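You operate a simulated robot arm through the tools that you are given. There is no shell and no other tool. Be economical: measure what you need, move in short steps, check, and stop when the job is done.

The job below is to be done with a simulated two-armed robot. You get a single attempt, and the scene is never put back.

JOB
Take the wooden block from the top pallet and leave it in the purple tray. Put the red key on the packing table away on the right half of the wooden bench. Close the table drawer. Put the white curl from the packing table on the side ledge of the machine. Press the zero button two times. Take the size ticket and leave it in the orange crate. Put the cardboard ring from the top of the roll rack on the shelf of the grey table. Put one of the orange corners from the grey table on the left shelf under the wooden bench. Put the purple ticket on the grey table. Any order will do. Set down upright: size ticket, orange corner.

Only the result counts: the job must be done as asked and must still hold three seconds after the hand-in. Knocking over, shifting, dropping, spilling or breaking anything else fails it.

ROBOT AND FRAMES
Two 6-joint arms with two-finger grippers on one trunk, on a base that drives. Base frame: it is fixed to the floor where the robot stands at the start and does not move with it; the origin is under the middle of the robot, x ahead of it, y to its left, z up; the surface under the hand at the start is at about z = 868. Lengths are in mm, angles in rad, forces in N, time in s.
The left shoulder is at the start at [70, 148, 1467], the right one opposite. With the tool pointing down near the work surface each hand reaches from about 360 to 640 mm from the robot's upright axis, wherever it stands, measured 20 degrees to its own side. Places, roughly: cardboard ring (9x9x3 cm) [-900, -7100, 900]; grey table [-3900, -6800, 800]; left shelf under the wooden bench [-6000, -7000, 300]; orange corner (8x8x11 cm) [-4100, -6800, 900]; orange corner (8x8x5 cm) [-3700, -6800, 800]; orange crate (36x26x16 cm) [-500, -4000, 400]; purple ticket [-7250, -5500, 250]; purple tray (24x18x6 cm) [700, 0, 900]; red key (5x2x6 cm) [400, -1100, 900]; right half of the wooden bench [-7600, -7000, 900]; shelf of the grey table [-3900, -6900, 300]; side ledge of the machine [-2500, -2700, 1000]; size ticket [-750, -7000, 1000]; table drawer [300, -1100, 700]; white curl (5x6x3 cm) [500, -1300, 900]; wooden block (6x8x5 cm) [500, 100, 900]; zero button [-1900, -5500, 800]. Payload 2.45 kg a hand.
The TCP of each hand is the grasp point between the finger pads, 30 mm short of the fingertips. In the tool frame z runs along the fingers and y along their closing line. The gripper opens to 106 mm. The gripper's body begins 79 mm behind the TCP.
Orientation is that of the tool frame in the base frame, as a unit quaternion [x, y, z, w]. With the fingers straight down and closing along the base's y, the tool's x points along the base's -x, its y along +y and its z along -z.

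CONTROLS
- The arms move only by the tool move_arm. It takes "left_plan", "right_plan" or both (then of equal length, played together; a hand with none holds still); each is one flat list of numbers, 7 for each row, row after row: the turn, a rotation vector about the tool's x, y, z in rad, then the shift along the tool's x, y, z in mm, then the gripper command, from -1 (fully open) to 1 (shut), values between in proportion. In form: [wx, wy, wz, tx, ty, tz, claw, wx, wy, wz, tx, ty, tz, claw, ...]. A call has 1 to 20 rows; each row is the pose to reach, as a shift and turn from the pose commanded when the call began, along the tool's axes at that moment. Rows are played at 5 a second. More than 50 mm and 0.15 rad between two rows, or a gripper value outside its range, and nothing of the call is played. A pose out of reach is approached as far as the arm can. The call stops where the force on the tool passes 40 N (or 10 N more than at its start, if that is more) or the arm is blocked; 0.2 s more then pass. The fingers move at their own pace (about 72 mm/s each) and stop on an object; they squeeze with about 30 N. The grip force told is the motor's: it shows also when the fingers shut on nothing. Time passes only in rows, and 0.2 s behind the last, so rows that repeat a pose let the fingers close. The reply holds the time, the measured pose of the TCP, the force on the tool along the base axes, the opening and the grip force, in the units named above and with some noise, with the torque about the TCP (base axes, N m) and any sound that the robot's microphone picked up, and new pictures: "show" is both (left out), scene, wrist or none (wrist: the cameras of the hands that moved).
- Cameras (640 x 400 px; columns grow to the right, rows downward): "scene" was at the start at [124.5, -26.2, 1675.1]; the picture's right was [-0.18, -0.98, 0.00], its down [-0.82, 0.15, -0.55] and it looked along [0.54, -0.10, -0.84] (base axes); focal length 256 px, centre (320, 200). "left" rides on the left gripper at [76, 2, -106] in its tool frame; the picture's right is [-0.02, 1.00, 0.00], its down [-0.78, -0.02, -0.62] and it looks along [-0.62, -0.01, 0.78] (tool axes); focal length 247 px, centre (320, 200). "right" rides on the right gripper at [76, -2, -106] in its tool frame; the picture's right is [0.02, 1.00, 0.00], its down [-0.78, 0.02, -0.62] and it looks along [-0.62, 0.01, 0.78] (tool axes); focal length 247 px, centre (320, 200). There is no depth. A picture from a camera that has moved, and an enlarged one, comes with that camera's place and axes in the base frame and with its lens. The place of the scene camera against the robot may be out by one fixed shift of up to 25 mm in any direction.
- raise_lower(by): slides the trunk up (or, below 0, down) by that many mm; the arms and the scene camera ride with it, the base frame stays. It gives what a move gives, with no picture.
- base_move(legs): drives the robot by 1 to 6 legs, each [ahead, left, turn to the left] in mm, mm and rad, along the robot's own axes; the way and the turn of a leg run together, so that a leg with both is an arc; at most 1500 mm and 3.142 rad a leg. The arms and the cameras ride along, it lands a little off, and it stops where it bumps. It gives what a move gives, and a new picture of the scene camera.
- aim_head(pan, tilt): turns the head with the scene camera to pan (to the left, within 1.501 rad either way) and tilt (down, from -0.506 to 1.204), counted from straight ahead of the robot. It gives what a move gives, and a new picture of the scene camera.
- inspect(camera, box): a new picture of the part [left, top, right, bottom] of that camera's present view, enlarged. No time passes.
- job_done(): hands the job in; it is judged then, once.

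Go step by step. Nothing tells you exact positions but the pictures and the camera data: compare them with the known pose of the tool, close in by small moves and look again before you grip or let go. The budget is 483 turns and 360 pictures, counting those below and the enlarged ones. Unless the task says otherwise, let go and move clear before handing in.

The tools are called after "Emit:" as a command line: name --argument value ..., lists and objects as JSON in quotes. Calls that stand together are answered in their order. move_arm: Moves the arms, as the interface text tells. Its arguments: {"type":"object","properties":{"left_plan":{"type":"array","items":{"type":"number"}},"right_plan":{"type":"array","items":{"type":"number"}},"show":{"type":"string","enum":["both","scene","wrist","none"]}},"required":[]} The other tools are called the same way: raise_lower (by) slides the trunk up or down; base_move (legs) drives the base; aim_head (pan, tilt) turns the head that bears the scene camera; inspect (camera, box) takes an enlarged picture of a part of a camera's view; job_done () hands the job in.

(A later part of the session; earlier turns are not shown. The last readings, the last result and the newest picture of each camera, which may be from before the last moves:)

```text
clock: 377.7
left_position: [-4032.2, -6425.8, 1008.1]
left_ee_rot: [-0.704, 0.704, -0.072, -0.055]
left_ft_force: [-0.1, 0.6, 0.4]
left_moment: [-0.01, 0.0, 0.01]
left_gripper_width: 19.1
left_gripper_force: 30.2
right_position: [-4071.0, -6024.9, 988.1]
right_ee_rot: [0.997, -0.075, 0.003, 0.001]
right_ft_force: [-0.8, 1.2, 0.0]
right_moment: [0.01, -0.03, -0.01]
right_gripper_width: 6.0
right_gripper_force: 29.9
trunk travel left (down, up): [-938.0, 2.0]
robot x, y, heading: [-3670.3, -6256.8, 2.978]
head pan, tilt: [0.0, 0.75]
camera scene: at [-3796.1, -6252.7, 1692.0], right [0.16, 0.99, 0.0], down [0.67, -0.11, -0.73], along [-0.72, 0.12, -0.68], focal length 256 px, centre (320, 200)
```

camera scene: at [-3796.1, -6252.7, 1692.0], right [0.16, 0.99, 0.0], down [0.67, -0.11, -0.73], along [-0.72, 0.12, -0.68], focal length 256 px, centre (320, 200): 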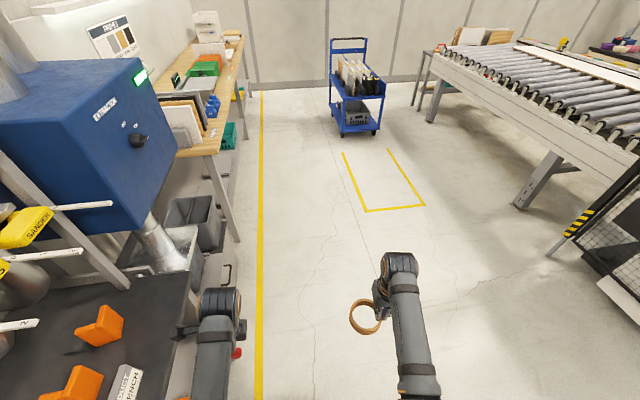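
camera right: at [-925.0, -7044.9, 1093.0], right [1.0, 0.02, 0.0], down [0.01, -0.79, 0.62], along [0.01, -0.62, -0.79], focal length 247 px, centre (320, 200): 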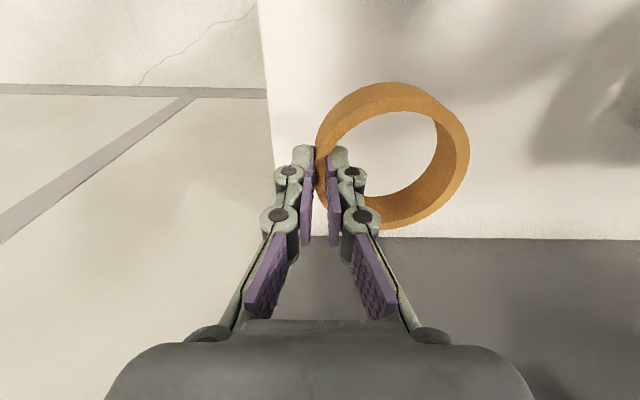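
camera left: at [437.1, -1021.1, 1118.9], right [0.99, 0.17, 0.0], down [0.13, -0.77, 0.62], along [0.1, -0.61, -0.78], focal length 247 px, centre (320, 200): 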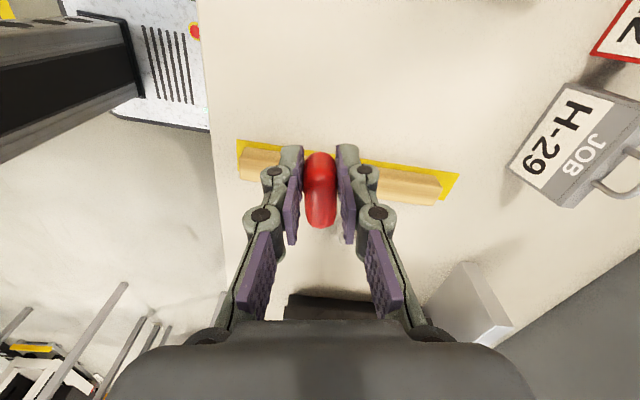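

I'll step back from the table a bit and turn to face it.

Emit:
base_move --legs '[[0, -250, 0], [0, 0, 1.73]]'

Emit:
aim_head --pan 0.0 --tilt 0.45

```text
clock: 383.7
left_position: [-3410.6, -6341.5, 1008.3]
left_ee_rot: [0.993, 0.079, 0.088, -0.019]
left_ft_force: [0.2, -0.1, 0.3]
left_moment: [0.01, -0.02, -0.03]
left_gripper_width: 19.1
left_gripper_force: 29.8
right_position: [-3800.2, -6439.5, 987.9]
right_ee_rot: [0.704, 0.71, 0.003, -0.002]
right_ft_force: [0.5, -0.2, 0.0]
right_moment: [0.01, -0.01, 0.03]
right_gripper_width: 6.3
right_gripper_force: 30.4
trunk travel left (down, up): [-938.0, 2.0]
robot x, y, heading: [-3630.0, -6007.1, -1.576]
head pan, tilt: [0.0, 0.75]
camera scene: at [-3625.8, -6155.4, 1691.8], right [-1.0, 0.0, 0.0], down [0.0, 0.68, -0.73], along [0.0, -0.73, -0.68], focal length 256 px, centre (320, 200)
```

scene: 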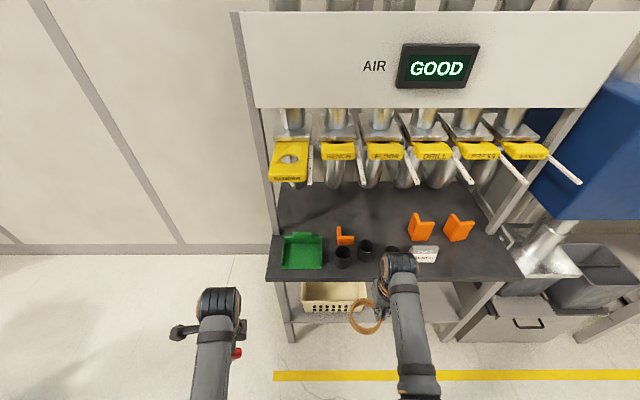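

```text
clock: 384.5
left_position: [-3410.9, -6340.6, 1008.3]
left_ee_rot: [0.993, 0.078, 0.089, -0.02]
left_ft_force: [-0.1, -0.1, 0.1]
left_moment: [0.0, 0.0, 0.02]
left_gripper_width: 19.0
left_gripper_force: 30.0
right_position: [-3800.6, -6440.4, 989.3]
right_ee_rot: [0.704, 0.71, 0.003, -0.001]
right_ft_force: [0.3, 0.3, 0.0]
right_moment: [0.0, 0.0, 0.0]
right_gripper_width: 5.8
right_gripper_force: 30.0
trunk travel left (down, up): [-938.0, 2.0]
robot x, y, heading: [-3630.3, -6012.9, -1.577]
head pan, tilt: [0.0, 0.45]
camera scene: at [-3625.6, -6164.4, 1718.2], right [-1.0, 0.0, 0.0], down [0.0, 0.44, -0.9], along [0.0, -0.9, -0.44], focal length 256 px, centre (320, 200)
```

scene: 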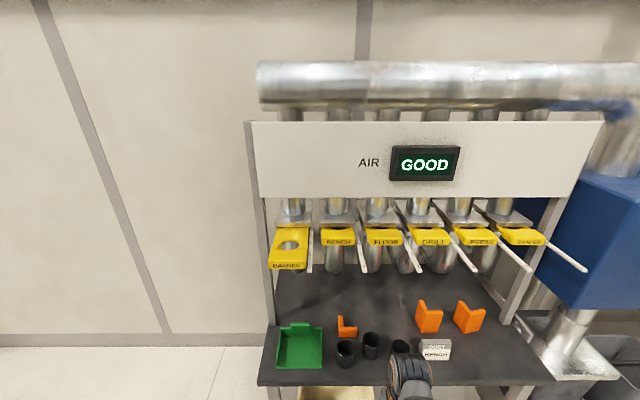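

This is the grey table: corners on top, a lower shelf with a basket on its left, free space on its right. I'll lower the trunk here, in front of the table, and tilt the right hand for the shelf.

Emit:
raise_lower --by -400

Emit:
move_arm --right_plan '[0, -0.07, 0, 0, 0, 0, 1, 0, -0.14, 0, 0, 0, 0, 1, 0, -0.21, 0, 0, 0, 0, 1, 0, -0.28, 0, 0, 0, 0, 1, 0, -0.35, 0, 0, 0, 0, 1, 0, -0.42, 0, 0, 0, 0, 1, 0, -0.49, 0, 0, 0, 0, 1, 0, -0.56, 0, 0, 0, 0, 1, 0, -0.6, 0, 0, 0, 0, 1, 0, -0.6, 0, 0, 0, 0, 1]' --show "both"

```text
clock: 388.4
left_position: [-3410.3, -6340.0, 608.6]
left_ee_rot: [0.993, 0.078, 0.088, -0.02]
left_ft_force: [-0.5, 0.7, -0.8]
left_moment: [0.0, -0.01, 0.01]
left_gripper_width: 19.0
left_gripper_force: 29.8
right_position: [-3800.9, -6439.8, 589.4]
right_ee_rot: [0.703, 0.711, 0.004, -0.002]
right_ft_force: [-0.3, 0.0, -0.3]
right_moment: [-0.02, 0.05, 0.0]
right_gripper_width: 5.9
right_gripper_force: 30.4
trunk travel left (down, up): [-538.0, 402.0]
robot x, y, heading: [-3629.9, -6008.1, -1.578]
head pan, tilt: [0.0, 0.45]
```

```text
clock: 390.6
left_position: [-3409.8, -6340.9, 609.2]
left_ee_rot: [0.993, 0.078, 0.088, -0.021]
left_ft_force: [0.3, 0.2, -0.5]
left_moment: [0.04, -0.04, -0.01]
left_gripper_width: 18.9
left_gripper_force: 30.2
right_position: [-3815.6, -6447.1, 591.6]
right_ee_rot: [0.66, 0.688, -0.226, 0.199]
right_ft_force: [-0.2, -0.4, -1.3]
right_moment: [0.01, -0.02, 0.01]
right_gripper_width: 6.1
right_gripper_force: 29.8
trunk travel left (down, up): [-538.0, 402.0]
robot x, y, heading: [-3633.3, -6007.7, -1.573]
head pan, tilt: [0.0, 0.45]
camera scene: at [-3625.7, -6164.4, 1318.3], right [-1.0, 0.0, 0.0], down [0.0, 0.44, -0.9], along [0.0, -0.9, -0.44], focal length 256 px, centre (320, 200)
camera right: at [-3819.3, -6324.4, 634.8], right [1.0, 0.05, -0.06], down [0.07, -0.28, 0.96], along [0.03, -0.96, -0.29], focal length 247 px, centre (320, 200)
```

scene: 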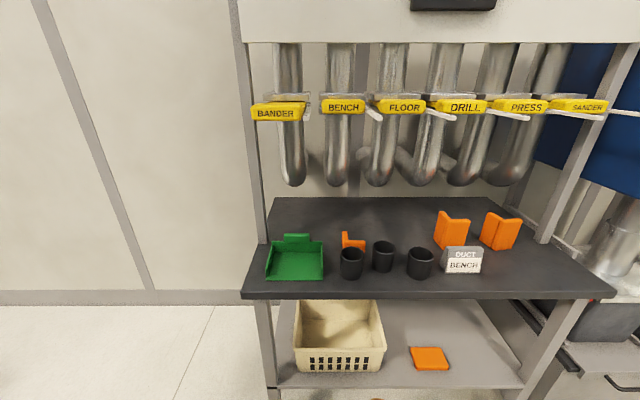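
right: 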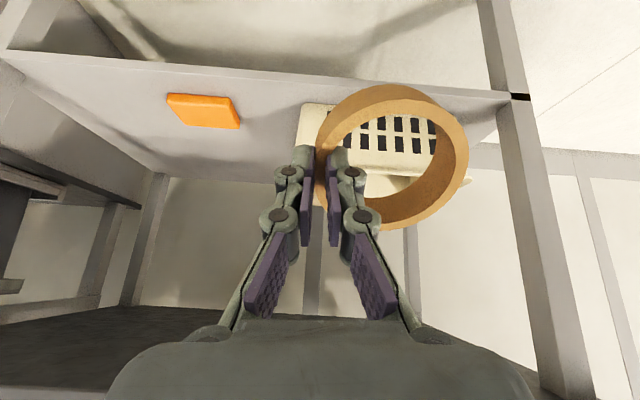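

The shelf is at z ≈ 245, with a basket on its left and an orange pad in the middle; the free space is right of the pad. I'll move sideways, lower further and go in under the table top.

Emit:
base_move --legs '[[0, -455, 0]]'

Emit:
raise_lower --by -160

Emit:
base_move --legs '[[130, 0, 0]]'

Emit:
inspect --camera "right" --box '[0, 0, 640, 400]'

```text
clock: 393.3
left_position: [-3860.9, -6339.5, 608.0]
left_ee_rot: [0.993, 0.077, 0.089, -0.019]
left_ft_force: [-0.2, 0.1, 0.5]
left_moment: [-0.02, -0.05, 0.0]
left_gripper_width: 18.6
left_gripper_force: 30.1
right_position: [-4266.7, -6439.6, 587.7]
right_ee_rot: [0.661, 0.69, -0.221, 0.195]
right_ft_force: [0.4, 0.7, -1.1]
right_moment: [0.01, -0.01, 0.02]
right_gripper_width: 5.8
right_gripper_force: 29.6
trunk travel left (down, up): [-538.0, 402.0]
robot x, y, heading: [-4080.8, -6006.1, -1.576]
head pan, tilt: [0.0, 0.45]
camera scene: at [-4077.1, -6162.8, 1318.3], right [-1.0, 0.0, 0.0], down [0.0, 0.44, -0.9], along [0.0, -0.9, -0.44], focal length 256 px, centre (320, 200)
```

scene: 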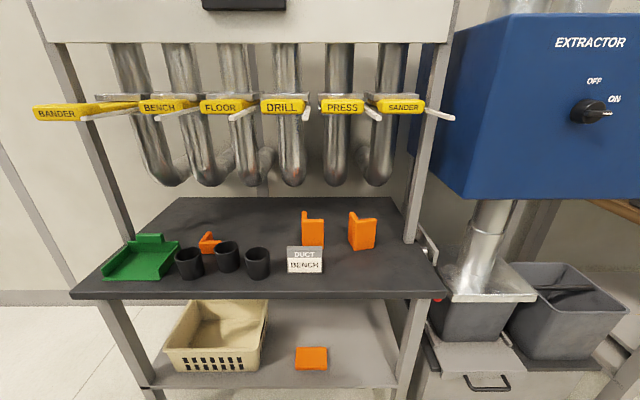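

```text
clock: 395.1
left_position: [-3862.0, -6339.1, 448.0]
left_ee_rot: [0.993, 0.079, 0.089, -0.021]
left_ft_force: [0.1, -0.7, -0.6]
left_moment: [-0.02, 0.03, 0.0]
left_gripper_width: 18.7
left_gripper_force: 30.3
right_position: [-4268.4, -6441.1, 428.2]
right_ee_rot: [0.66, 0.69, -0.223, 0.194]
right_ft_force: [-0.3, 0.8, 0.6]
right_moment: [0.02, 0.04, 0.01]
right_gripper_width: 5.9
right_gripper_force: 30.1
trunk travel left (down, up): [-378.0, 562.0]
robot x, y, heading: [-4079.3, -6006.7, -1.571]
head pan, tilt: [0.0, 0.45]
```

```text
clock: 396.4
left_position: [-3862.7, -6468.8, 447.2]
left_ee_rot: [0.993, 0.075, 0.09, -0.02]
left_ft_force: [0.0, -0.1, -0.1]
left_moment: [0.0, -0.01, 0.06]
left_gripper_width: 18.9
left_gripper_force: 30.3
right_position: [-4270.1, -6569.3, 427.3]
right_ee_rot: [0.662, 0.69, -0.222, 0.193]
right_ft_force: [-0.4, 0.7, -0.2]
right_moment: [0.03, -0.01, 0.01]
right_gripper_width: 6.2
right_gripper_force: 30.0
trunk travel left (down, up): [-378.0, 562.0]
robot x, y, heading: [-4083.9, -6136.0, -1.573]
head pan, tilt: [0.0, 0.45]
camera scene: at [-4077.6, -6292.6, 1158.1], right [-1.0, 0.01, 0.0], down [0.0, 0.44, -0.9], along [-0.01, -0.9, -0.44], focal length 256 px, centre (320, 200)
```

scene: 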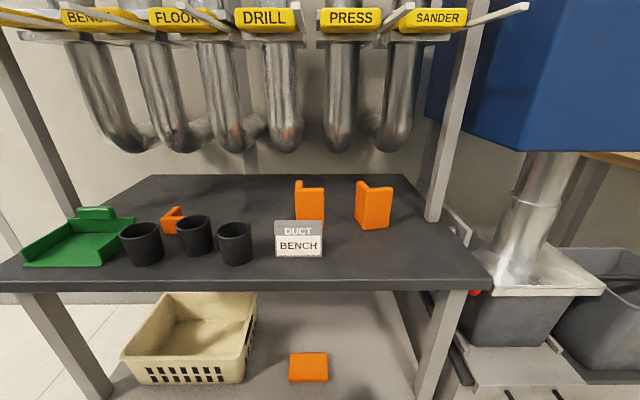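

```text
1.00 times, centred on (320, 200) of right (not enlarged: the box is as wide or as high as the picture)
camera zoom: at [-4273.0, -6445.8, 471.4], right [1.0, 0.04, -0.06], down [0.07, -0.3, 0.95], along [0.02, -0.95, -0.3], focal length 247 px, centre (320, 200)
```

zoom: 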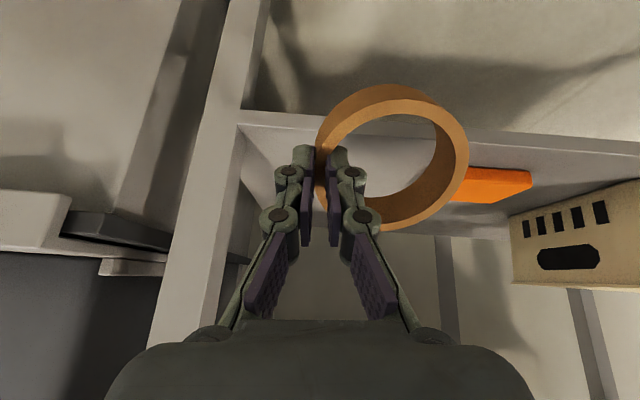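

The front right leg is clear. I'll drive in a bit more and reach in slowly with the arm.

Emit:
base_move --legs '[[100, 0, 0]]'

Emit:
move_arm --right_plan '[0, 0, 0, -8, 0, 13, 1, 0, 0, 0, -18, 0, 29, 1, 0, 0, 0, -29, 0, 47, 1, 0, 0, 0, -40, 0, 65, 1, 0, 0, 0, -51, 0, 83, 1, 0, 0, 0, -62, 0, 101, 1, 0, 0, 0, -73, 0, 118, 1, 0, 0, 0, -80, 0, 129, 1, 0, 0, 0, -80, 0, 129, 1]' --show "both"

```text
clock: 397.5
left_position: [-3864.2, -6567.7, 449.0]
left_ee_rot: [0.993, 0.077, 0.09, -0.021]
left_ft_force: [-0.3, -0.7, -0.6]
left_moment: [0.01, 0.0, -0.02]
left_gripper_width: 18.8
left_gripper_force: 29.1
right_position: [-4270.1, -6667.3, 427.0]
right_ee_rot: [0.661, 0.69, -0.222, 0.193]
right_ft_force: [-0.2, -0.6, 0.1]
right_moment: [-0.01, -0.01, 0.01]
right_gripper_width: 6.2
right_gripper_force: 29.8
trunk travel left (down, up): [-378.0, 562.0]
robot x, y, heading: [-4082.6, -6233.3, -1.575]
head pan, tilt: [0.0, 0.45]
camera scene: at [-4078.1, -6391.6, 1158.1], right [-1.0, 0.01, 0.0], down [0.0, 0.44, -0.9], along [-0.01, -0.9, -0.44], focal length 256 px, centre (320, 200)
```

scene: 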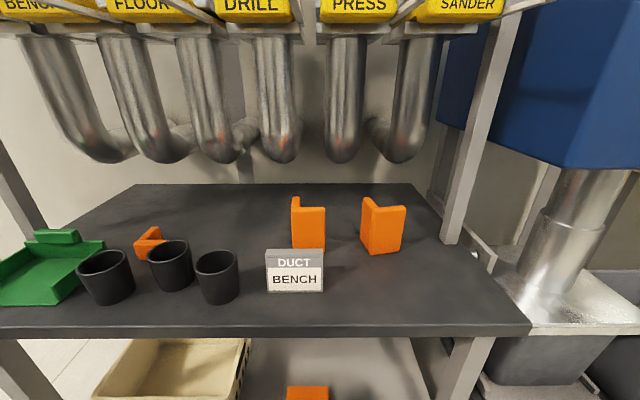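

```text
clock: 399.5
left_position: [-3863.5, -6567.0, 450.2]
left_ee_rot: [0.993, 0.076, 0.089, -0.018]
left_ft_force: [-0.1, -0.2, -0.2]
left_moment: [0.0, -0.04, -0.02]
left_gripper_width: 19.1
left_gripper_force: 30.2
right_position: [-4270.7, -6808.4, 370.5]
right_ee_rot: [0.661, 0.688, -0.227, 0.197]
right_ft_force: [-3.5, 3.4, 26.6]
right_moment: [0.38, -0.39, 0.09]
right_gripper_width: 10.5
right_gripper_force: 30.4
trunk travel left (down, up): [-378.0, 562.0]
robot x, y, heading: [-4085.8, -6231.6, -1.576]
head pan, tilt: [0.0, 0.45]
camera scene: at [-4077.3, -6387.0, 1159.0], right [-1.0, 0.01, 0.0], down [0.0, 0.43, -0.9], along [-0.01, -0.9, -0.43], focal length 256 px, centre (320, 200)
camera right: at [-4273.2, -6684.5, 412.7], right [1.0, 0.04, -0.07], down [0.08, -0.29, 0.95], along [0.02, -0.96, -0.29], focal length 247 px, centre (320, 200)
```

scene: 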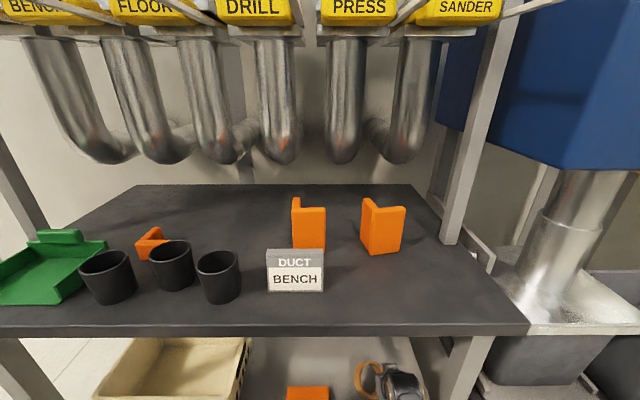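
right: 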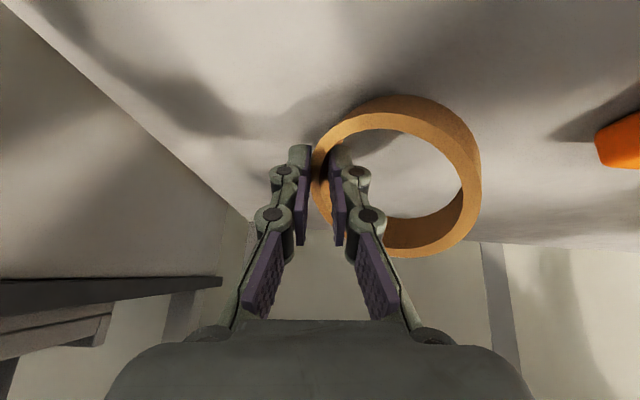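

The ring touches the shelf. I'll ease up slightly and open.

Emit:
move_arm --right_plan '[0, 0, 0, 2, 0, -3, 1, 0, 0, 0, 2, 0, -3, 0.8, 0, 0, 0, 2, 0, -3, 0.65, 0, 0, 0, 2, 0, -3, 0.5, 0, 0, 0, 2, 0, -3, 0.4, 0, 0, 0, 2, 0, -3, 0.4, 0, 0, 0, 2, 0, -3, 0.4]' --show "wrist"

```text
clock: 401.1
left_position: [-3863.7, -6565.9, 448.0]
left_ee_rot: [0.993, 0.076, 0.089, -0.019]
left_ft_force: [-0.6, -0.9, -0.3]
left_moment: [-0.01, 0.0, -0.01]
left_gripper_width: 19.1
left_gripper_force: 30.1
right_position: [-4270.1, -6804.1, 366.7]
right_ee_rot: [0.661, 0.69, -0.223, 0.193]
right_ft_force: [0.8, 0.7, -0.4]
right_moment: [-0.02, 0.02, -0.02]
right_gripper_width: 31.7
right_gripper_force: 0.1
trunk travel left (down, up): [-378.0, 562.0]
robot x, y, heading: [-4078.9, -6235.0, -1.582]
head pan, tilt: [0.0, 0.45]
camera right: at [-4273.0, -6680.8, 411.7], right [1.0, 0.04, -0.06], down [0.07, -0.3, 0.95], along [0.02, -0.95, -0.3], focal length 247 px, centre (320, 200)
```

right: 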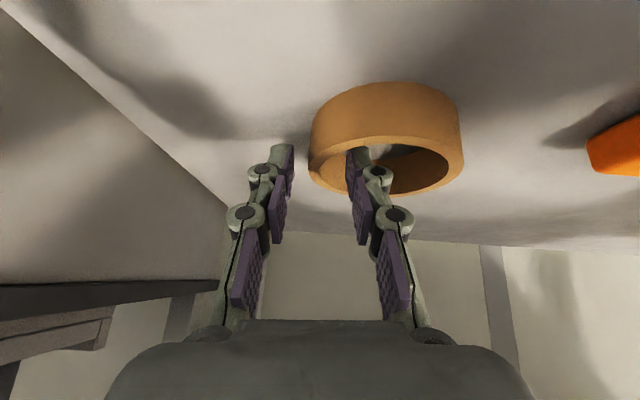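

The ring lies flat on the shelf. I'll lift the fingers out and withdraw.

Emit:
move_arm --right_plan '[0, 0, 0, -6, 0, -8, 0.4, 0, 0, 0, -14, 0, -20, 0.4, 0, 0, 0, -14, 0, -50, 0.4, 0, 0, 0, -10, 0, -85, 0.6, 0, 0, 0, 10, 0, -115, 0.8, 0, 0, 0, 35, 0, -145, 1, 0, 0, 0, 60, 0, -170, 1]' --show "wrist"

Emit:
base_move --legs '[[-250, 0, 0]]'

```text
clock: 402.7
left_position: [-3863.0, -6567.7, 448.1]
left_ee_rot: [0.993, 0.077, 0.089, -0.019]
left_ft_force: [-0.3, 0.6, -0.1]
left_moment: [0.01, 0.0, 0.01]
left_gripper_width: 19.0
left_gripper_force: 29.7
right_position: [-4287.9, -6665.2, 480.4]
right_ee_rot: [0.64, 0.704, -0.25, 0.178]
right_ft_force: [0.3, -0.1, -0.1]
right_moment: [-0.03, 0.0, 0.01]
right_gripper_width: 0.0
right_gripper_force: 28.5
trunk travel left (down, up): [-378.0, 562.0]
robot x, y, heading: [-4081.3, -6238.4, -1.578]
head pan, tilt: [0.0, 0.45]
camera right: at [-4292.3, -6540.8, 522.3], right [0.99, 0.07, -0.14], down [0.15, -0.27, 0.95], along [0.03, -0.96, -0.28], focal length 247 px, centre (320, 200)
```

right: 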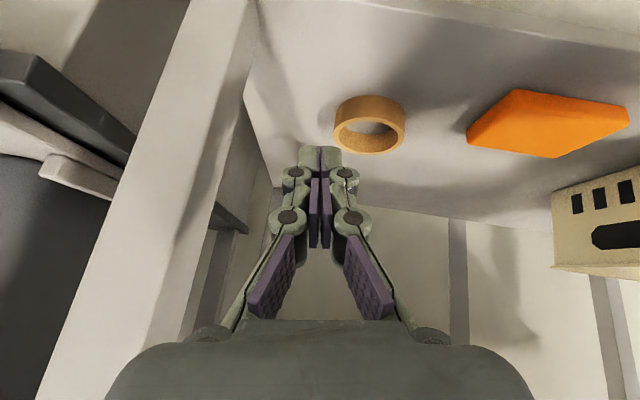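

```text
clock: 404.5
left_position: [-3862.7, -6316.7, 448.6]
left_ee_rot: [0.993, 0.076, 0.089, -0.019]
left_ft_force: [-0.6, 1.4, -0.8]
left_moment: [-0.01, 0.0, 0.01]
left_gripper_width: 19.0
left_gripper_force: 30.2
right_position: [-4286.8, -6410.4, 476.3]
right_ee_rot: [0.641, 0.706, -0.246, 0.176]
right_ft_force: [-0.5, -0.4, 0.5]
right_moment: [-0.01, -0.04, 0.0]
right_gripper_width: 0.0
right_gripper_force: 28.7
trunk travel left (down, up): [-378.0, 562.0]
robot x, y, heading: [-4081.6, -5982.8, -1.579]
head pan, tilt: [0.0, 0.45]
camera scene: at [-4076.6, -6139.9, 1158.4], right [-1.0, 0.01, 0.0], down [0.0, 0.43, -0.9], along [-0.01, -0.9, -0.43], focal length 256 px, centre (320, 200)
```

scene: 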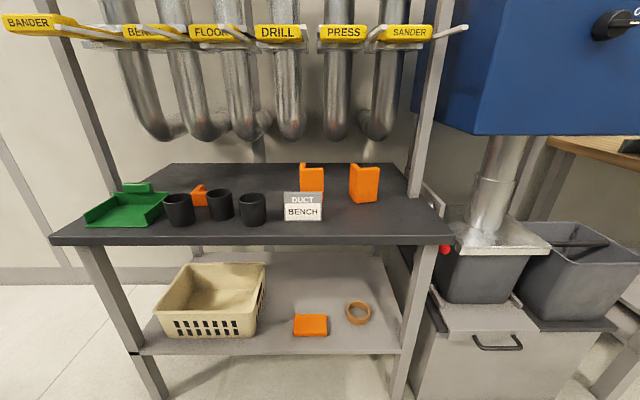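

The ring is done. I'll straighten the right hand, raise the trunk and drive along to see the wooden bench.

Emit:
move_arm --right_plan '[-0.02, 0.121, 0.019, 0, 0, 0, 1, -0.04, 0.242, 0.037, 0, 0, 0, 1, -0.06, 0.363, 0.056, 0, 0, 0, 1, -0.08, 0.484, 0.074, 0, 0, 0, 1, -0.1, 0.605, 0.093, 0, 0, 0, 1]' --show "none"

Emit:
raise_lower --by 400

Emit:
base_move --legs '[[0, -1400, 0]]'

```text
clock: 405.7
left_position: [-3862.4, -6317.0, 449.5]
left_ee_rot: [0.993, 0.075, 0.09, -0.021]
left_ft_force: [-0.3, -1.1, 0.0]
left_moment: [0.0, -0.03, 0.01]
left_gripper_width: 18.8
left_gripper_force: 30.3
right_position: [-4286.8, -6409.3, 476.2]
right_ee_rot: [0.708, 0.706, 0.0, -0.002]
right_ft_force: [0.0, 0.2, 0.1]
right_moment: [0.0, -0.01, -0.01]
right_gripper_width: 0.2
right_gripper_force: 29.1
trunk travel left (down, up): [-378.0, 562.0]
robot x, y, heading: [-4079.7, -5987.8, -1.58]
head pan, tilt: [0.0, 0.45]
```

```text
clock: 409.6
left_position: [-3862.3, -6317.7, 848.3]
left_ee_rot: [0.993, 0.076, 0.088, -0.02]
left_ft_force: [0.1, -0.1, -1.1]
left_moment: [0.0, -0.02, 0.0]
left_gripper_width: 18.8
left_gripper_force: 30.4
right_position: [-4287.5, -6409.0, 875.1]
right_ee_rot: [0.708, 0.706, 0.0, -0.001]
right_ft_force: [-0.1, 0.8, 0.3]
right_moment: [0.02, 0.01, 0.01]
right_gripper_width: 0.1
right_gripper_force: 28.1
trunk travel left (down, up): [-778.0, 162.0]
robot x, y, heading: [-4084.5, -5981.1, -1.574]
head pan, tilt: [0.0, 0.45]
```

```text
clock: 416.3
left_position: [-5201.2, -6318.2, 848.8]
left_ee_rot: [0.992, 0.087, 0.088, -0.02]
left_ft_force: [0.3, -0.4, -1.0]
left_moment: [-0.01, -0.01, 0.01]
left_gripper_width: 18.9
left_gripper_force: 29.9
right_position: [-5625.3, -6416.6, 874.8]
right_ee_rot: [0.7, 0.714, -0.001, 0.0]
right_ft_force: [0.8, 0.1, 0.3]
right_moment: [0.01, -0.02, 0.01]
right_gripper_width: 0.2
right_gripper_force: 29.1
trunk travel left (down, up): [-778.0, 162.0]
robot x, y, heading: [-5432.0, -5987.5, -1.553]
head pan, tilt: [0.0, 0.45]
camera scene: at [-5420.0, -6144.9, 1558.3], right [-1.0, -0.01, 0.0], down [-0.01, 0.44, -0.9], along [0.01, -0.9, -0.44], focal length 256 px, centre (320, 200)
```

scene: 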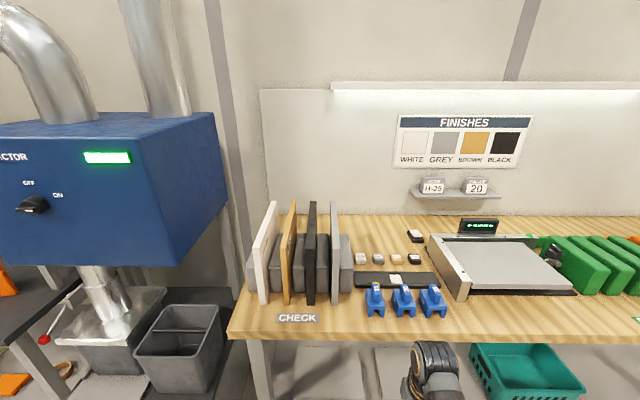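

The bench is here. I'll look lower, at the shelves under it.

Emit:
base_move --legs '[[0, -500, -0.018]]'

Emit:
raise_lower --by -350

Emit:
aim_head --pan 0.1 --tilt 0.55

```text
clock: 419.2
left_position: [-5691.8, -6323.4, 848.0]
left_ee_rot: [0.993, 0.069, 0.089, -0.019]
left_ft_force: [0.4, -0.1, 0.7]
left_moment: [-0.01, -0.02, 0.0]
left_gripper_width: 18.5
left_gripper_force: 30.2
right_position: [-6117.8, -6409.1, 875.0]
right_ee_rot: [0.712, 0.702, -0.001, 0.0]
right_ft_force: [-0.4, -1.0, -0.6]
right_moment: [-0.01, 0.0, -0.04]
right_gripper_width: 0.0
right_gripper_force: 28.5
trunk travel left (down, up): [-778.0, 162.0]
robot x, y, heading: [-5904.5, -5985.9, -1.593]
head pan, tilt: [0.0, 0.45]
camera scene: at [-5904.0, -6143.2, 1558.3], right [-1.0, 0.02, 0.0], down [0.01, 0.44, -0.9], along [-0.02, -0.9, -0.44], focal length 256 px, centre (320, 200)
```

scene: 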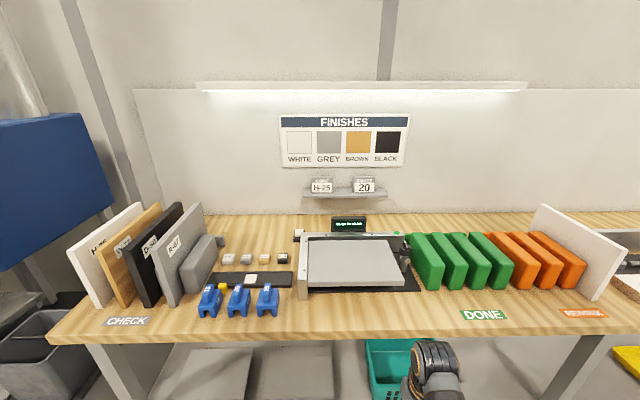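

```text
clock: 422.6
left_position: [-5692.3, -6323.7, 498.2]
left_ee_rot: [0.994, 0.069, 0.088, -0.018]
left_ft_force: [0.6, 0.7, -0.8]
left_moment: [-0.03, 0.0, 0.0]
left_gripper_width: 18.9
left_gripper_force: 30.0
right_position: [-6118.5, -6408.8, 526.1]
right_ee_rot: [0.713, 0.701, -0.001, 0.0]
right_ft_force: [-0.2, -0.4, 0.7]
right_moment: [-0.03, -0.02, 0.01]
right_gripper_width: 0.0
right_gripper_force: 28.3
trunk travel left (down, up): [-428.0, 512.0]
robot x, y, heading: [-5910.0, -5990.1, -1.594]
head pan, tilt: [0.0, 0.45]
```

```text
clock: 423.2
left_position: [-5692.0, -6322.5, 498.0]
left_ee_rot: [0.993, 0.07, 0.088, -0.018]
left_ft_force: [0.2, 0.4, -0.7]
left_moment: [0.01, -0.02, -0.02]
left_gripper_width: 18.8
left_gripper_force: 29.7
right_position: [-6119.3, -6409.4, 525.5]
right_ee_rot: [0.713, 0.701, 0.0, -0.001]
right_ft_force: [0.2, -0.4, 0.1]
right_moment: [0.0, -0.01, 0.01]
right_gripper_width: 0.1
right_gripper_force: 28.4
trunk travel left (down, up): [-428.0, 512.0]
robot x, y, heading: [-5906.4, -5985.7, -1.589]
head pan, tilt: [0.099, 0.55]
camera scene: at [-5895.4, -6140.7, 1199.3], right [-1.0, -0.08, 0.0], down [-0.04, 0.52, -0.85], along [0.07, -0.85, -0.52], focal length 256 px, centre (320, 200)
```

scene: 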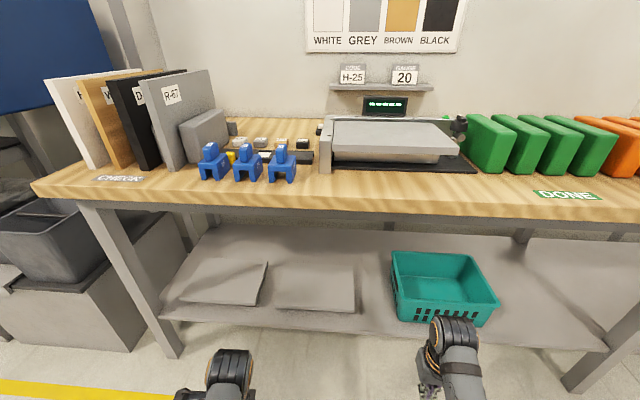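

This bench's shelf, with grey sheets and a teal basket, has free space right of the basket. First I'll put the key away on the right half of the bench, so I'll raise the trunk and drive along.

Emit:
raise_lower --by 400

Emit:
base_move --legs '[[120, -1000, 0.02]]'

Emit:
aim_head --pan -0.2 --tilt 0.5

```text
clock: 427.1
left_position: [-5693.1, -6322.4, 899.0]
left_ee_rot: [0.994, 0.07, 0.088, -0.018]
left_ft_force: [0.0, 0.1, -0.5]
left_moment: [-0.02, 0.01, 0.04]
left_gripper_width: 18.9
left_gripper_force: 30.0
right_position: [-6119.6, -6409.2, 926.3]
right_ee_rot: [0.713, 0.701, -0.001, -0.001]
right_ft_force: [0.0, -0.1, -0.2]
right_moment: [-0.02, -0.02, 0.02]
right_gripper_width: 0.0
right_gripper_force: 28.2
trunk travel left (down, up): [-828.0, 112.0]
robot x, y, heading: [-5905.6, -5986.1, -1.593]
head pan, tilt: [0.099, 0.55]
```

```text
clock: 432.3
left_position: [-6684.5, -6428.2, 898.6]
left_ee_rot: [0.993, 0.082, 0.088, -0.019]
left_ft_force: [0.4, 0.1, -1.3]
left_moment: [0.02, 0.01, -0.03]
left_gripper_width: 18.9
left_gripper_force: 29.9
right_position: [-7110.2, -6525.5, 925.6]
right_ee_rot: [0.704, 0.71, 0.0, -0.001]
right_ft_force: [0.2, -0.5, 0.4]
right_moment: [0.0, 0.0, 0.01]
right_gripper_width: 0.0
right_gripper_force: 29.1
trunk travel left (down, up): [-828.0, 112.0]
robot x, y, heading: [-6907.2, -6100.0, -1.571]
head pan, tilt: [0.099, 0.55]
camera scene: at [-6893.7, -6251.1, 1599.2], right [-0.99, -0.1, 0.0], down [-0.05, 0.52, -0.85], along [0.09, -0.85, -0.52], focal length 256 px, centre (320, 200)
```

scene: 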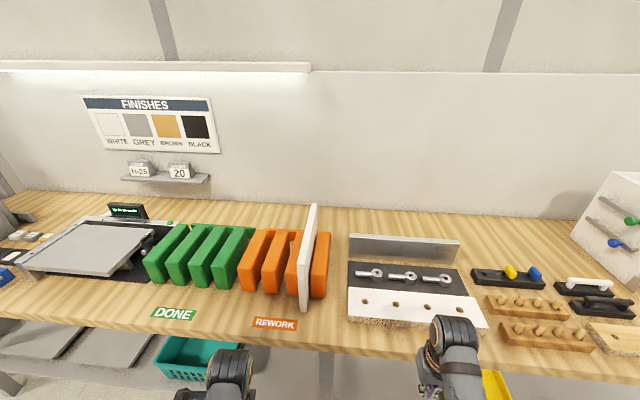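

```text
clock: 433.1
left_position: [-6686.5, -6428.7, 898.1]
left_ee_rot: [0.992, 0.083, 0.089, -0.02]
left_ft_force: [0.2, 0.6, -0.6]
left_moment: [-0.01, -0.02, 0.0]
left_gripper_width: 19.0
left_gripper_force: 29.9
right_position: [-7110.7, -6525.3, 925.6]
right_ee_rot: [0.703, 0.711, -0.001, -0.001]
right_ft_force: [0.1, 1.3, -0.3]
right_moment: [-0.02, 0.02, 0.02]
right_gripper_width: 0.1
right_gripper_force: 28.6
trunk travel left (down, up): [-828.0, 112.0]
robot x, y, heading: [-6909.0, -6096.4, -1.566]
head pan, tilt: [-0.201, 0.499]
camera scene: at [-6921.2, -6251.1, 1603.8], right [-0.98, 0.19, 0.0], down [0.09, 0.47, -0.88], along [-0.17, -0.86, -0.48], focal length 256 px, centre (320, 200)
```

scene: 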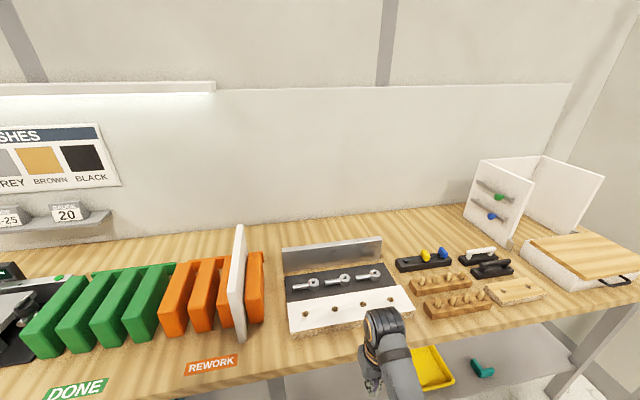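

The right half starts about x = -6900 and there's a clear strip in front of the clamp plate. I'll raise the trunk and line up the left hand with it.

Emit:
raise_lower --by 110

Emit:
base_move --legs '[[0, -465, 0], [60, 0, 0]]'

Emit:
aim_head --pan 0.35 --tilt 0.85

```text
clock: 434.5
left_position: [-6686.3, -6428.5, 1008.5]
left_ee_rot: [0.992, 0.082, 0.089, -0.02]
left_ft_force: [0.6, -0.6, -0.9]
left_moment: [0.01, 0.01, -0.01]
left_gripper_width: 19.0
left_gripper_force: 29.7
right_position: [-7110.0, -6524.8, 1036.5]
right_ee_rot: [0.703, 0.711, -0.001, 0.0]
right_ft_force: [0.1, -0.1, -0.3]
right_moment: [0.01, -0.05, -0.04]
right_gripper_width: 0.0
right_gripper_force: 28.5
trunk travel left (down, up): [-938.0, 2.0]
robot x, y, heading: [-6907.7, -6098.2, -1.564]
head pan, tilt: [-0.201, 0.499]
```

```text
clock: 437.9
left_position: [-7161.6, -6482.8, 1011.6]
left_ee_rot: [0.992, 0.083, 0.089, -0.017]
left_ft_force: [0.3, 1.7, 0.3]
left_moment: [-0.07, -0.03, -0.02]
left_gripper_width: 18.9
left_gripper_force: 29.7
right_position: [-7586.6, -6581.7, 1038.9]
right_ee_rot: [0.704, 0.71, -0.004, 0.002]
right_ft_force: [0.3, 0.9, 0.7]
right_moment: [-0.08, 0.01, 0.02]
right_gripper_width: 0.2
right_gripper_force: 28.6
trunk travel left (down, up): [-938.0, 2.0]
robot x, y, heading: [-7381.4, -6158.3, -1.562]
head pan, tilt: [-0.201, 0.499]
camera scene: at [-7396.8, -6302.1, 1714.9], right [-0.98, 0.19, 0.0], down [0.09, 0.46, -0.88], along [-0.17, -0.86, -0.47], focal length 256 px, centre (320, 200)
```

scene: 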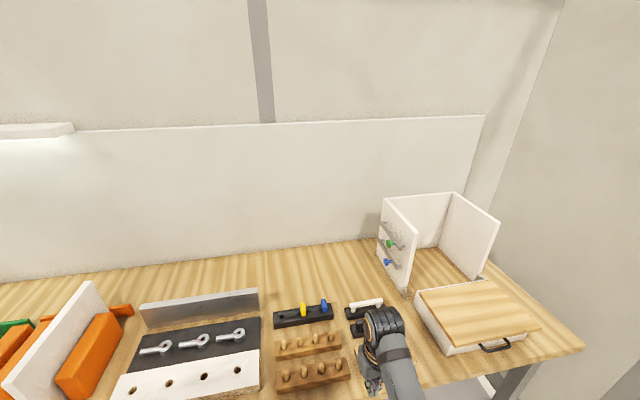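

```text
clock: 438.9
left_position: [-7161.8, -6490.4, 1007.9]
left_ee_rot: [0.992, 0.082, 0.09, -0.02]
left_ft_force: [0.3, 0.5, -0.6]
left_moment: [-0.01, -0.01, 0.03]
left_gripper_width: 19.1
left_gripper_force: 30.0
right_position: [-7587.6, -6587.7, 1033.8]
right_ee_rot: [0.703, 0.711, 0.0, -0.002]
right_ft_force: [-0.3, -0.7, -0.4]
right_moment: [0.02, 0.0, 0.03]
right_gripper_width: 0.2
right_gripper_force: 28.1
trunk travel left (down, up): [-938.0, 2.0]
robot x, y, heading: [-7384.8, -6160.7, -1.566]
head pan, tilt: [0.351, 0.85]
camera scene: at [-7353.4, -6298.8, 1683.8], right [-0.94, -0.35, 0.0], down [-0.26, 0.7, -0.66], along [0.23, -0.62, -0.75], focal length 256 px, centre (320, 200)
```

scene: 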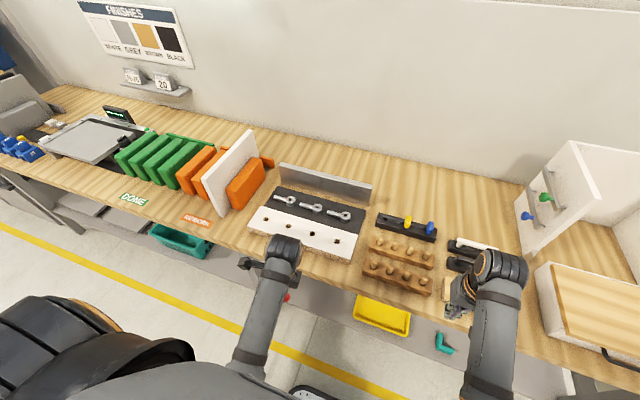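

I'll level the left hand while carrying the key over the strip.

Emit:
move_arm --left_plan '[0, -0.02, 0, -1, 10, 0, 1, 0, -0.04, 0, -3, 25, 0, 1, 0, -0.06, 0, -5, 42, 0, 1, 0, -0.08, 0, -7, 60, 0, 1, -0.01, -0.1, 0, -9, 78, 0, 1, -0.01, -0.12, 0, -11, 96, 1, 1, -0.02, -0.14, 0, -13, 114, 1, 1, -0.02, -0.16, 0, -15, 132, 2, 1, -0.025, -0.183, 0, -16, 150, 2, 1, -0.025, -0.183, 0, -17, 164, 2, 1, -0.025, -0.183, 0, -18, 173, 2, 1, -0.025, -0.183, 0, -18, 173, 2, 1]' --show "both"

```text
clock: 441.5
left_position: [-7151.7, -6662.9, 998.5]
left_ee_rot: [0.997, 0.083, -0.001, 0.0]
left_ft_force: [-0.1, 0.1, -0.6]
left_moment: [0.02, -0.03, 0.01]
left_gripper_width: 19.0
left_gripper_force: 30.5
right_position: [-7587.2, -6586.5, 1036.8]
right_ee_rot: [0.703, 0.711, 0.0, -0.001]
right_ft_force: [0.2, 0.3, 0.7]
right_moment: [-0.01, -0.03, -0.02]
right_gripper_width: 0.1
right_gripper_force: 28.5
trunk travel left (down, up): [-938.0, 2.0]
robot x, y, heading: [-7387.2, -6161.3, -1.566]
head pan, tilt: [0.351, 0.85]
camera scene: at [-7352.8, -6297.2, 1683.8], right [-0.94, -0.35, 0.0], down [-0.26, 0.7, -0.66], along [0.23, -0.62, -0.75], focal length 256 px, centre (320, 200)
camera left: at [-7075.7, -6652.2, 1105.8], right [0.14, -0.99, 0.0], down [-0.77, -0.11, 0.62], along [-0.62, -0.09, -0.78], focal length 247 px, centre (320, 200)
```

scene: 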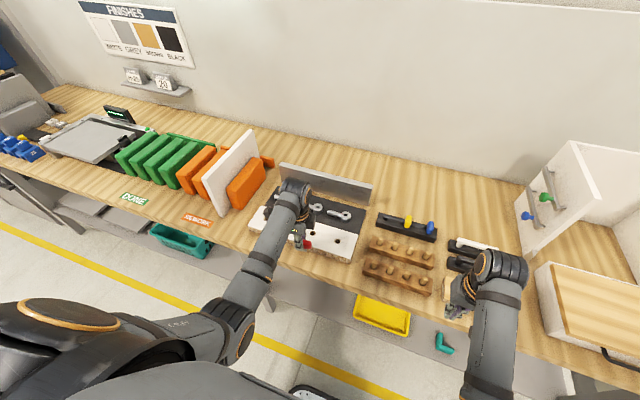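
left: 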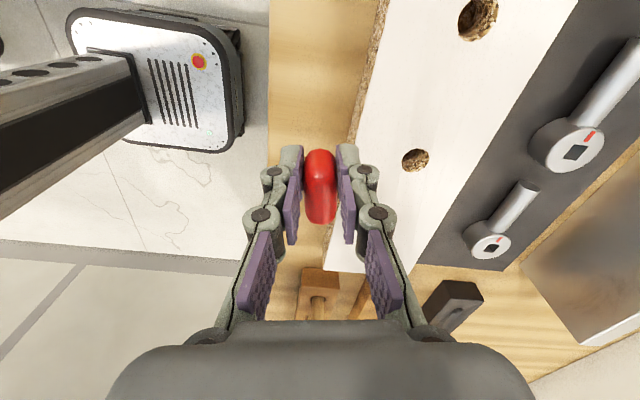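

The key is centred over the strip. I'll descend slowly to contact.

Emit:
move_arm --left_plan '[0, 0, 0, 0, 0, 10, 1, 0, 0, 0, 0, 0, 25, 1, 0, 0, 0, 0, 0, 40, 1, 0, 0, 0, 0, 0, 53, 1, 0, 0, 0, 0, 0, 61, 1, 0, 0, 0, 0, 0, 67, 1, 0, 0, 0, 0, 0, 72, 1, 0, 0, 0, 0, 0, 76, 1]' --show "wrist"

```text
clock: 443.2
left_position: [-7151.7, -6662.2, 929.4]
left_ee_rot: [0.997, 0.083, -0.002, 0.0]
left_ft_force: [-0.6, 8.8, 16.5]
left_moment: [0.3, 0.11, -0.06]
left_gripper_width: 17.9
left_gripper_force: 29.9
right_position: [-7588.7, -6583.9, 1037.0]
right_ee_rot: [0.703, 0.711, -0.002, 0.0]
right_ft_force: [0.1, -0.5, 0.3]
right_moment: [-0.01, -0.03, -0.01]
right_gripper_width: 0.2
right_gripper_force: 28.3
trunk travel left (down, up): [-938.0, 2.0]
robot x, y, heading: [-7387.8, -6159.7, -1.563]
head pan, tilt: [0.351, 0.85]
stopped in row 8 (left hand): the force on the tool passed its limit at 47 N (the readings are from after the stop); the commanded pose is now the measured one
camera left: at [-7074.6, -6650.6, 1036.6], right [0.14, -0.99, 0.0], down [-0.77, -0.11, 0.62], along [-0.62, -0.09, -0.78], focal length 247 px, centre (320, 200)
```

left: 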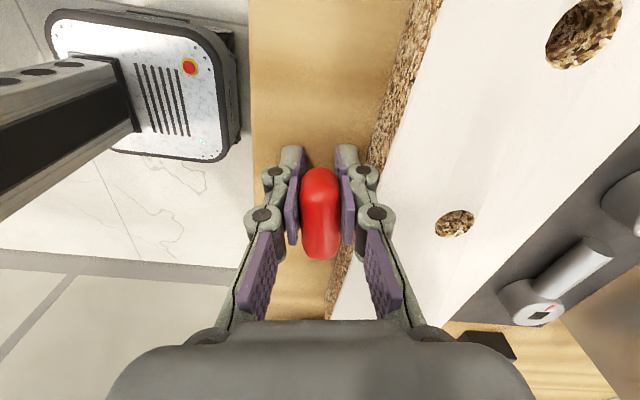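

Contact. I'll ease up and open just enough to release.

Emit:
move_arm --left_plan '[0, 0, 0, 0, 0, -3, 1, 0, 0, 0, 0, 0, -3, 0.6, 0, 0, 0, 0, 0, -3, 0.45, 0, 0, 0, 0, 0, -3, 0.35, 0, 0, 0, 0, 0, -3, 0.3, 0, 0, 0, 0, 0, -15, 0.3, 0, 0, 0, 0, 0, -40, 0.3, 0, 0, 0, 0, 0, -75, 0.3]' --show "wrist"

```text
clock: 445.0
left_position: [-7150.5, -6665.3, 1000.4]
left_ee_rot: [0.997, 0.083, -0.002, -0.001]
left_ft_force: [-0.3, -0.6, -0.5]
left_moment: [-0.01, 0.0, 0.0]
left_gripper_width: 37.2
left_gripper_force: 0.0
right_position: [-7586.8, -6586.5, 1035.1]
right_ee_rot: [0.703, 0.711, -0.001, -0.001]
right_ft_force: [0.4, -0.1, 0.7]
right_moment: [-0.04, 0.0, -0.02]
right_gripper_width: 0.0
right_gripper_force: 28.1
trunk travel left (down, up): [-938.0, 2.0]
robot x, y, heading: [-7387.5, -6159.4, -1.566]
head pan, tilt: [0.351, 0.85]
camera left: at [-7073.3, -6653.7, 1107.5], right [0.14, -0.99, 0.0], down [-0.77, -0.11, 0.62], along [-0.62, -0.09, -0.78], focal length 247 px, centre (320, 200)
```

left: 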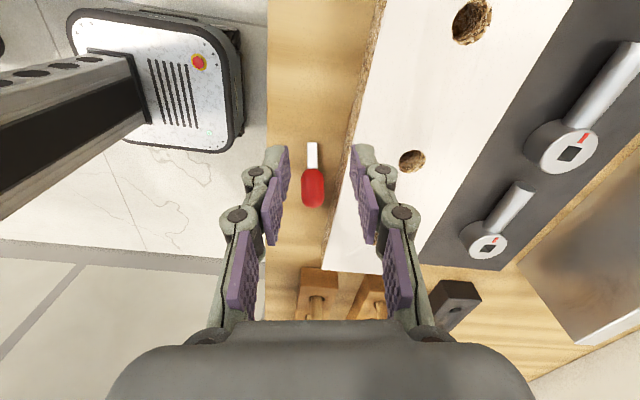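

The key lies on the bench's right half. Now the purple ticket: I'll retract, move back along the bench and turn to look at the blue cart.

Emit:
move_arm --left_plan '[0, 0, 0, 0, -40, 0, 0.5, 0, 0, 0, 0, -80, 0, 0.8, 0, 0, 0, 0, -120, 0, 1, 0, 0, 0, 0, -160, 0, 1]' --show "none"

Emit:
base_move --legs '[[-100, 0, 0], [0, 1000, 0], [0, 0, -1.57]]'

Emit:
aim_head --pan -0.5 --tilt 0.5

```text
clock: 446.0
left_position: [-7177.5, -6506.2, 999.8]
left_ee_rot: [0.997, 0.083, -0.001, 0.0]
left_ft_force: [-0.5, 0.3, 0.2]
left_moment: [-0.04, 0.01, -0.01]
left_gripper_width: 0.0
left_gripper_force: 28.4
right_position: [-7587.5, -6586.3, 1036.8]
right_ee_rot: [0.703, 0.711, -0.001, 0.0]
right_ft_force: [0.0, 0.4, 0.2]
right_moment: [-0.01, -0.01, 0.01]
right_gripper_width: 0.0
right_gripper_force: 28.5
trunk travel left (down, up): [-938.0, 2.0]
robot x, y, heading: [-7386.0, -6157.8, -1.57]
head pan, tilt: [0.351, 0.85]
```

```text
clock: 455.7
left_position: [-6727.8, -6268.1, 997.4]
left_ee_rot: [0.761, -0.649, 0.0, -0.002]
left_ft_force: [-0.3, -0.1, -0.1]
left_moment: [-0.02, 0.0, 0.0]
left_gripper_width: 0.0
left_gripper_force: 28.5
right_position: [-6804.5, -5859.3, 1036.4]
right_ee_rot: [1.0, 0.002, 0.001, -0.002]
right_ft_force: [-0.3, 0.4, 0.9]
right_moment: [0.0, -0.02, 0.03]
right_gripper_width: 0.0
right_gripper_force: 28.1
trunk travel left (down, up): [-938.0, 2.0]
robot x, y, heading: [-6373.6, -6058.7, 3.141]
head pan, tilt: [0.351, 0.85]
camera scene: at [-6496.9, -6103.8, 1683.8], right [-0.34, 0.94, 0.0], down [0.71, 0.26, -0.66], along [-0.62, -0.23, -0.75], focal length 256 px, centre (320, 200)
```

scene: 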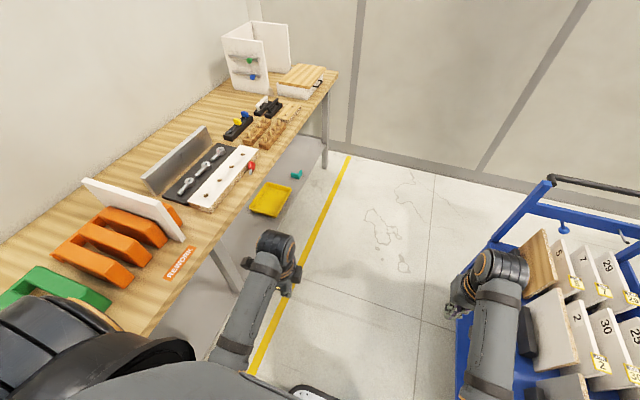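

```text
clock: 456.9
left_position: [-6727.7, -6268.0, 997.1]
left_ee_rot: [0.761, -0.649, -0.001, -0.001]
left_ft_force: [0.6, -0.2, -0.8]
left_moment: [0.01, -0.01, -0.01]
left_gripper_width: 0.1
left_gripper_force: 28.9
right_position: [-6804.6, -5859.2, 1034.9]
right_ee_rot: [1.0, 0.003, 0.0, -0.001]
right_ft_force: [0.0, 0.6, 0.5]
right_moment: [0.0, 0.02, -0.01]
right_gripper_width: 0.0
right_gripper_force: 28.5
trunk travel left (down, up): [-938.0, 2.0]
robot x, y, heading: [-6378.5, -6066.2, 3.141]
head pan, tilt: [-0.499, 0.499]
camera scene: at [-6503.3, -6033.3, 1713.8], right [0.48, 0.88, 0.0], down [0.42, -0.23, -0.88], along [-0.77, 0.42, -0.48], focal length 256 px, centre (320, 200)
```

scene: 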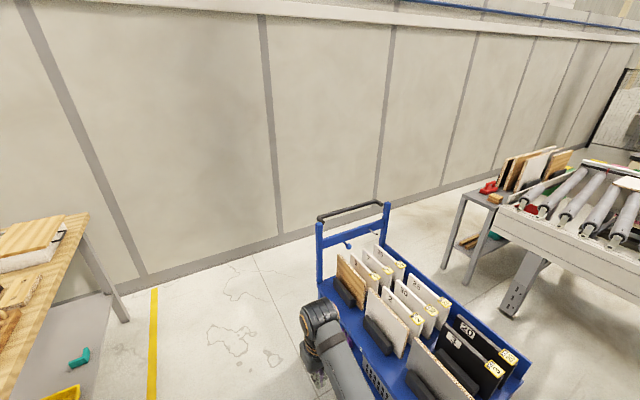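

The cart is right beside me on the right. I'll back off and lower down to look at its lower shelf.

Emit:
base_move --legs '[[-500, 0, 0]]'

Emit:
raise_lower --by -400

Emit:
aim_head --pan -0.5 --tilt 0.45

```text
clock: 459.9
left_position: [-6203.1, -6269.5, 996.6]
left_ee_rot: [0.763, -0.646, 0.0, -0.002]
left_ft_force: [0.0, 0.2, -0.1]
left_moment: [0.01, -0.03, 0.0]
left_gripper_width: 0.0
left_gripper_force: 29.0
right_position: [-6283.8, -5861.0, 1034.7]
right_ee_rot: [1.0, 0.005, 0.001, -0.001]
right_ft_force: [-0.3, -0.1, 1.0]
right_moment: [-0.01, -0.04, 0.03]
right_gripper_width: 0.0
right_gripper_force: 28.9
trunk travel left (down, up): [-938.0, 2.0]
robot x, y, heading: [-5853.8, -6061.8, -3.129]
head pan, tilt: [-0.499, 0.499]
camera scene: at [-5982.1, -6033.0, 1713.7], right [0.47, 0.88, 0.0], down [0.42, -0.23, -0.88], along [-0.77, 0.42, -0.48], focal length 256 px, centre (320, 200)
```

scene: 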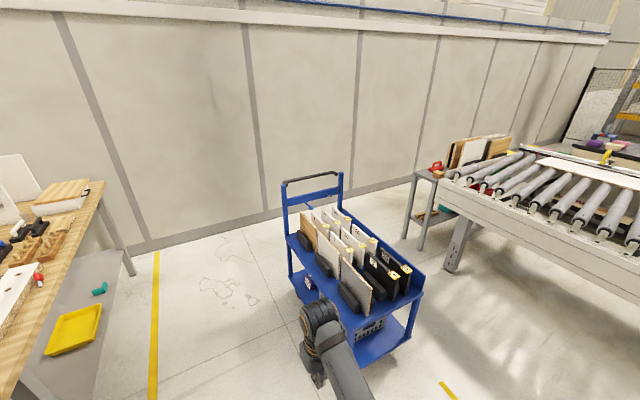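

```text
clock: 463.8
left_position: [-6203.1, -6270.5, 598.6]
left_ee_rot: [0.763, -0.647, -0.001, -0.001]
left_ft_force: [-0.4, 0.1, 0.8]
left_moment: [-0.01, 0.0, -0.03]
left_gripper_width: 0.0
left_gripper_force: 27.9
right_position: [-6281.6, -5861.2, 635.3]
right_ee_rot: [1.0, 0.005, 0.0, 0.0]
right_ft_force: [-0.7, -0.2, -0.5]
right_moment: [-0.01, -0.04, 0.01]
right_gripper_width: 0.1
right_gripper_force: 28.3
trunk travel left (down, up): [-538.0, 402.0]
robot x, y, heading: [-5856.9, -6065.8, -3.138]
head pan, tilt: [-0.499, 0.499]
```

```text
clock: 464.4
left_position: [-6203.4, -6269.3, 598.4]
left_ee_rot: [0.763, -0.647, 0.0, -0.002]
left_ft_force: [-0.1, -0.1, -0.3]
left_moment: [0.04, 0.0, 0.03]
left_gripper_width: 0.0
left_gripper_force: 28.7
right_position: [-6282.3, -5862.0, 636.0]
right_ee_rot: [1.0, 0.004, 0.0, -0.001]
right_ft_force: [0.1, 0.8, 0.3]
right_moment: [0.02, 0.02, 0.02]
right_gripper_width: 0.0
right_gripper_force: 28.4
trunk travel left (down, up): [-538.0, 402.0]
robot x, y, heading: [-5857.4, -6061.3, -3.139]
head pan, tilt: [-0.499, 0.45]
camera scene: at [-5981.1, -6032.5, 1318.3], right [0.47, 0.88, 0.0], down [0.38, -0.21, -0.9], along [-0.79, 0.43, -0.44], focal length 256 px, centre (320, 200)
```

scene: 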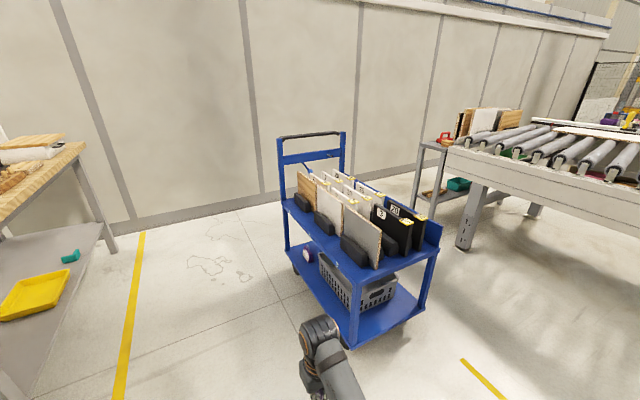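

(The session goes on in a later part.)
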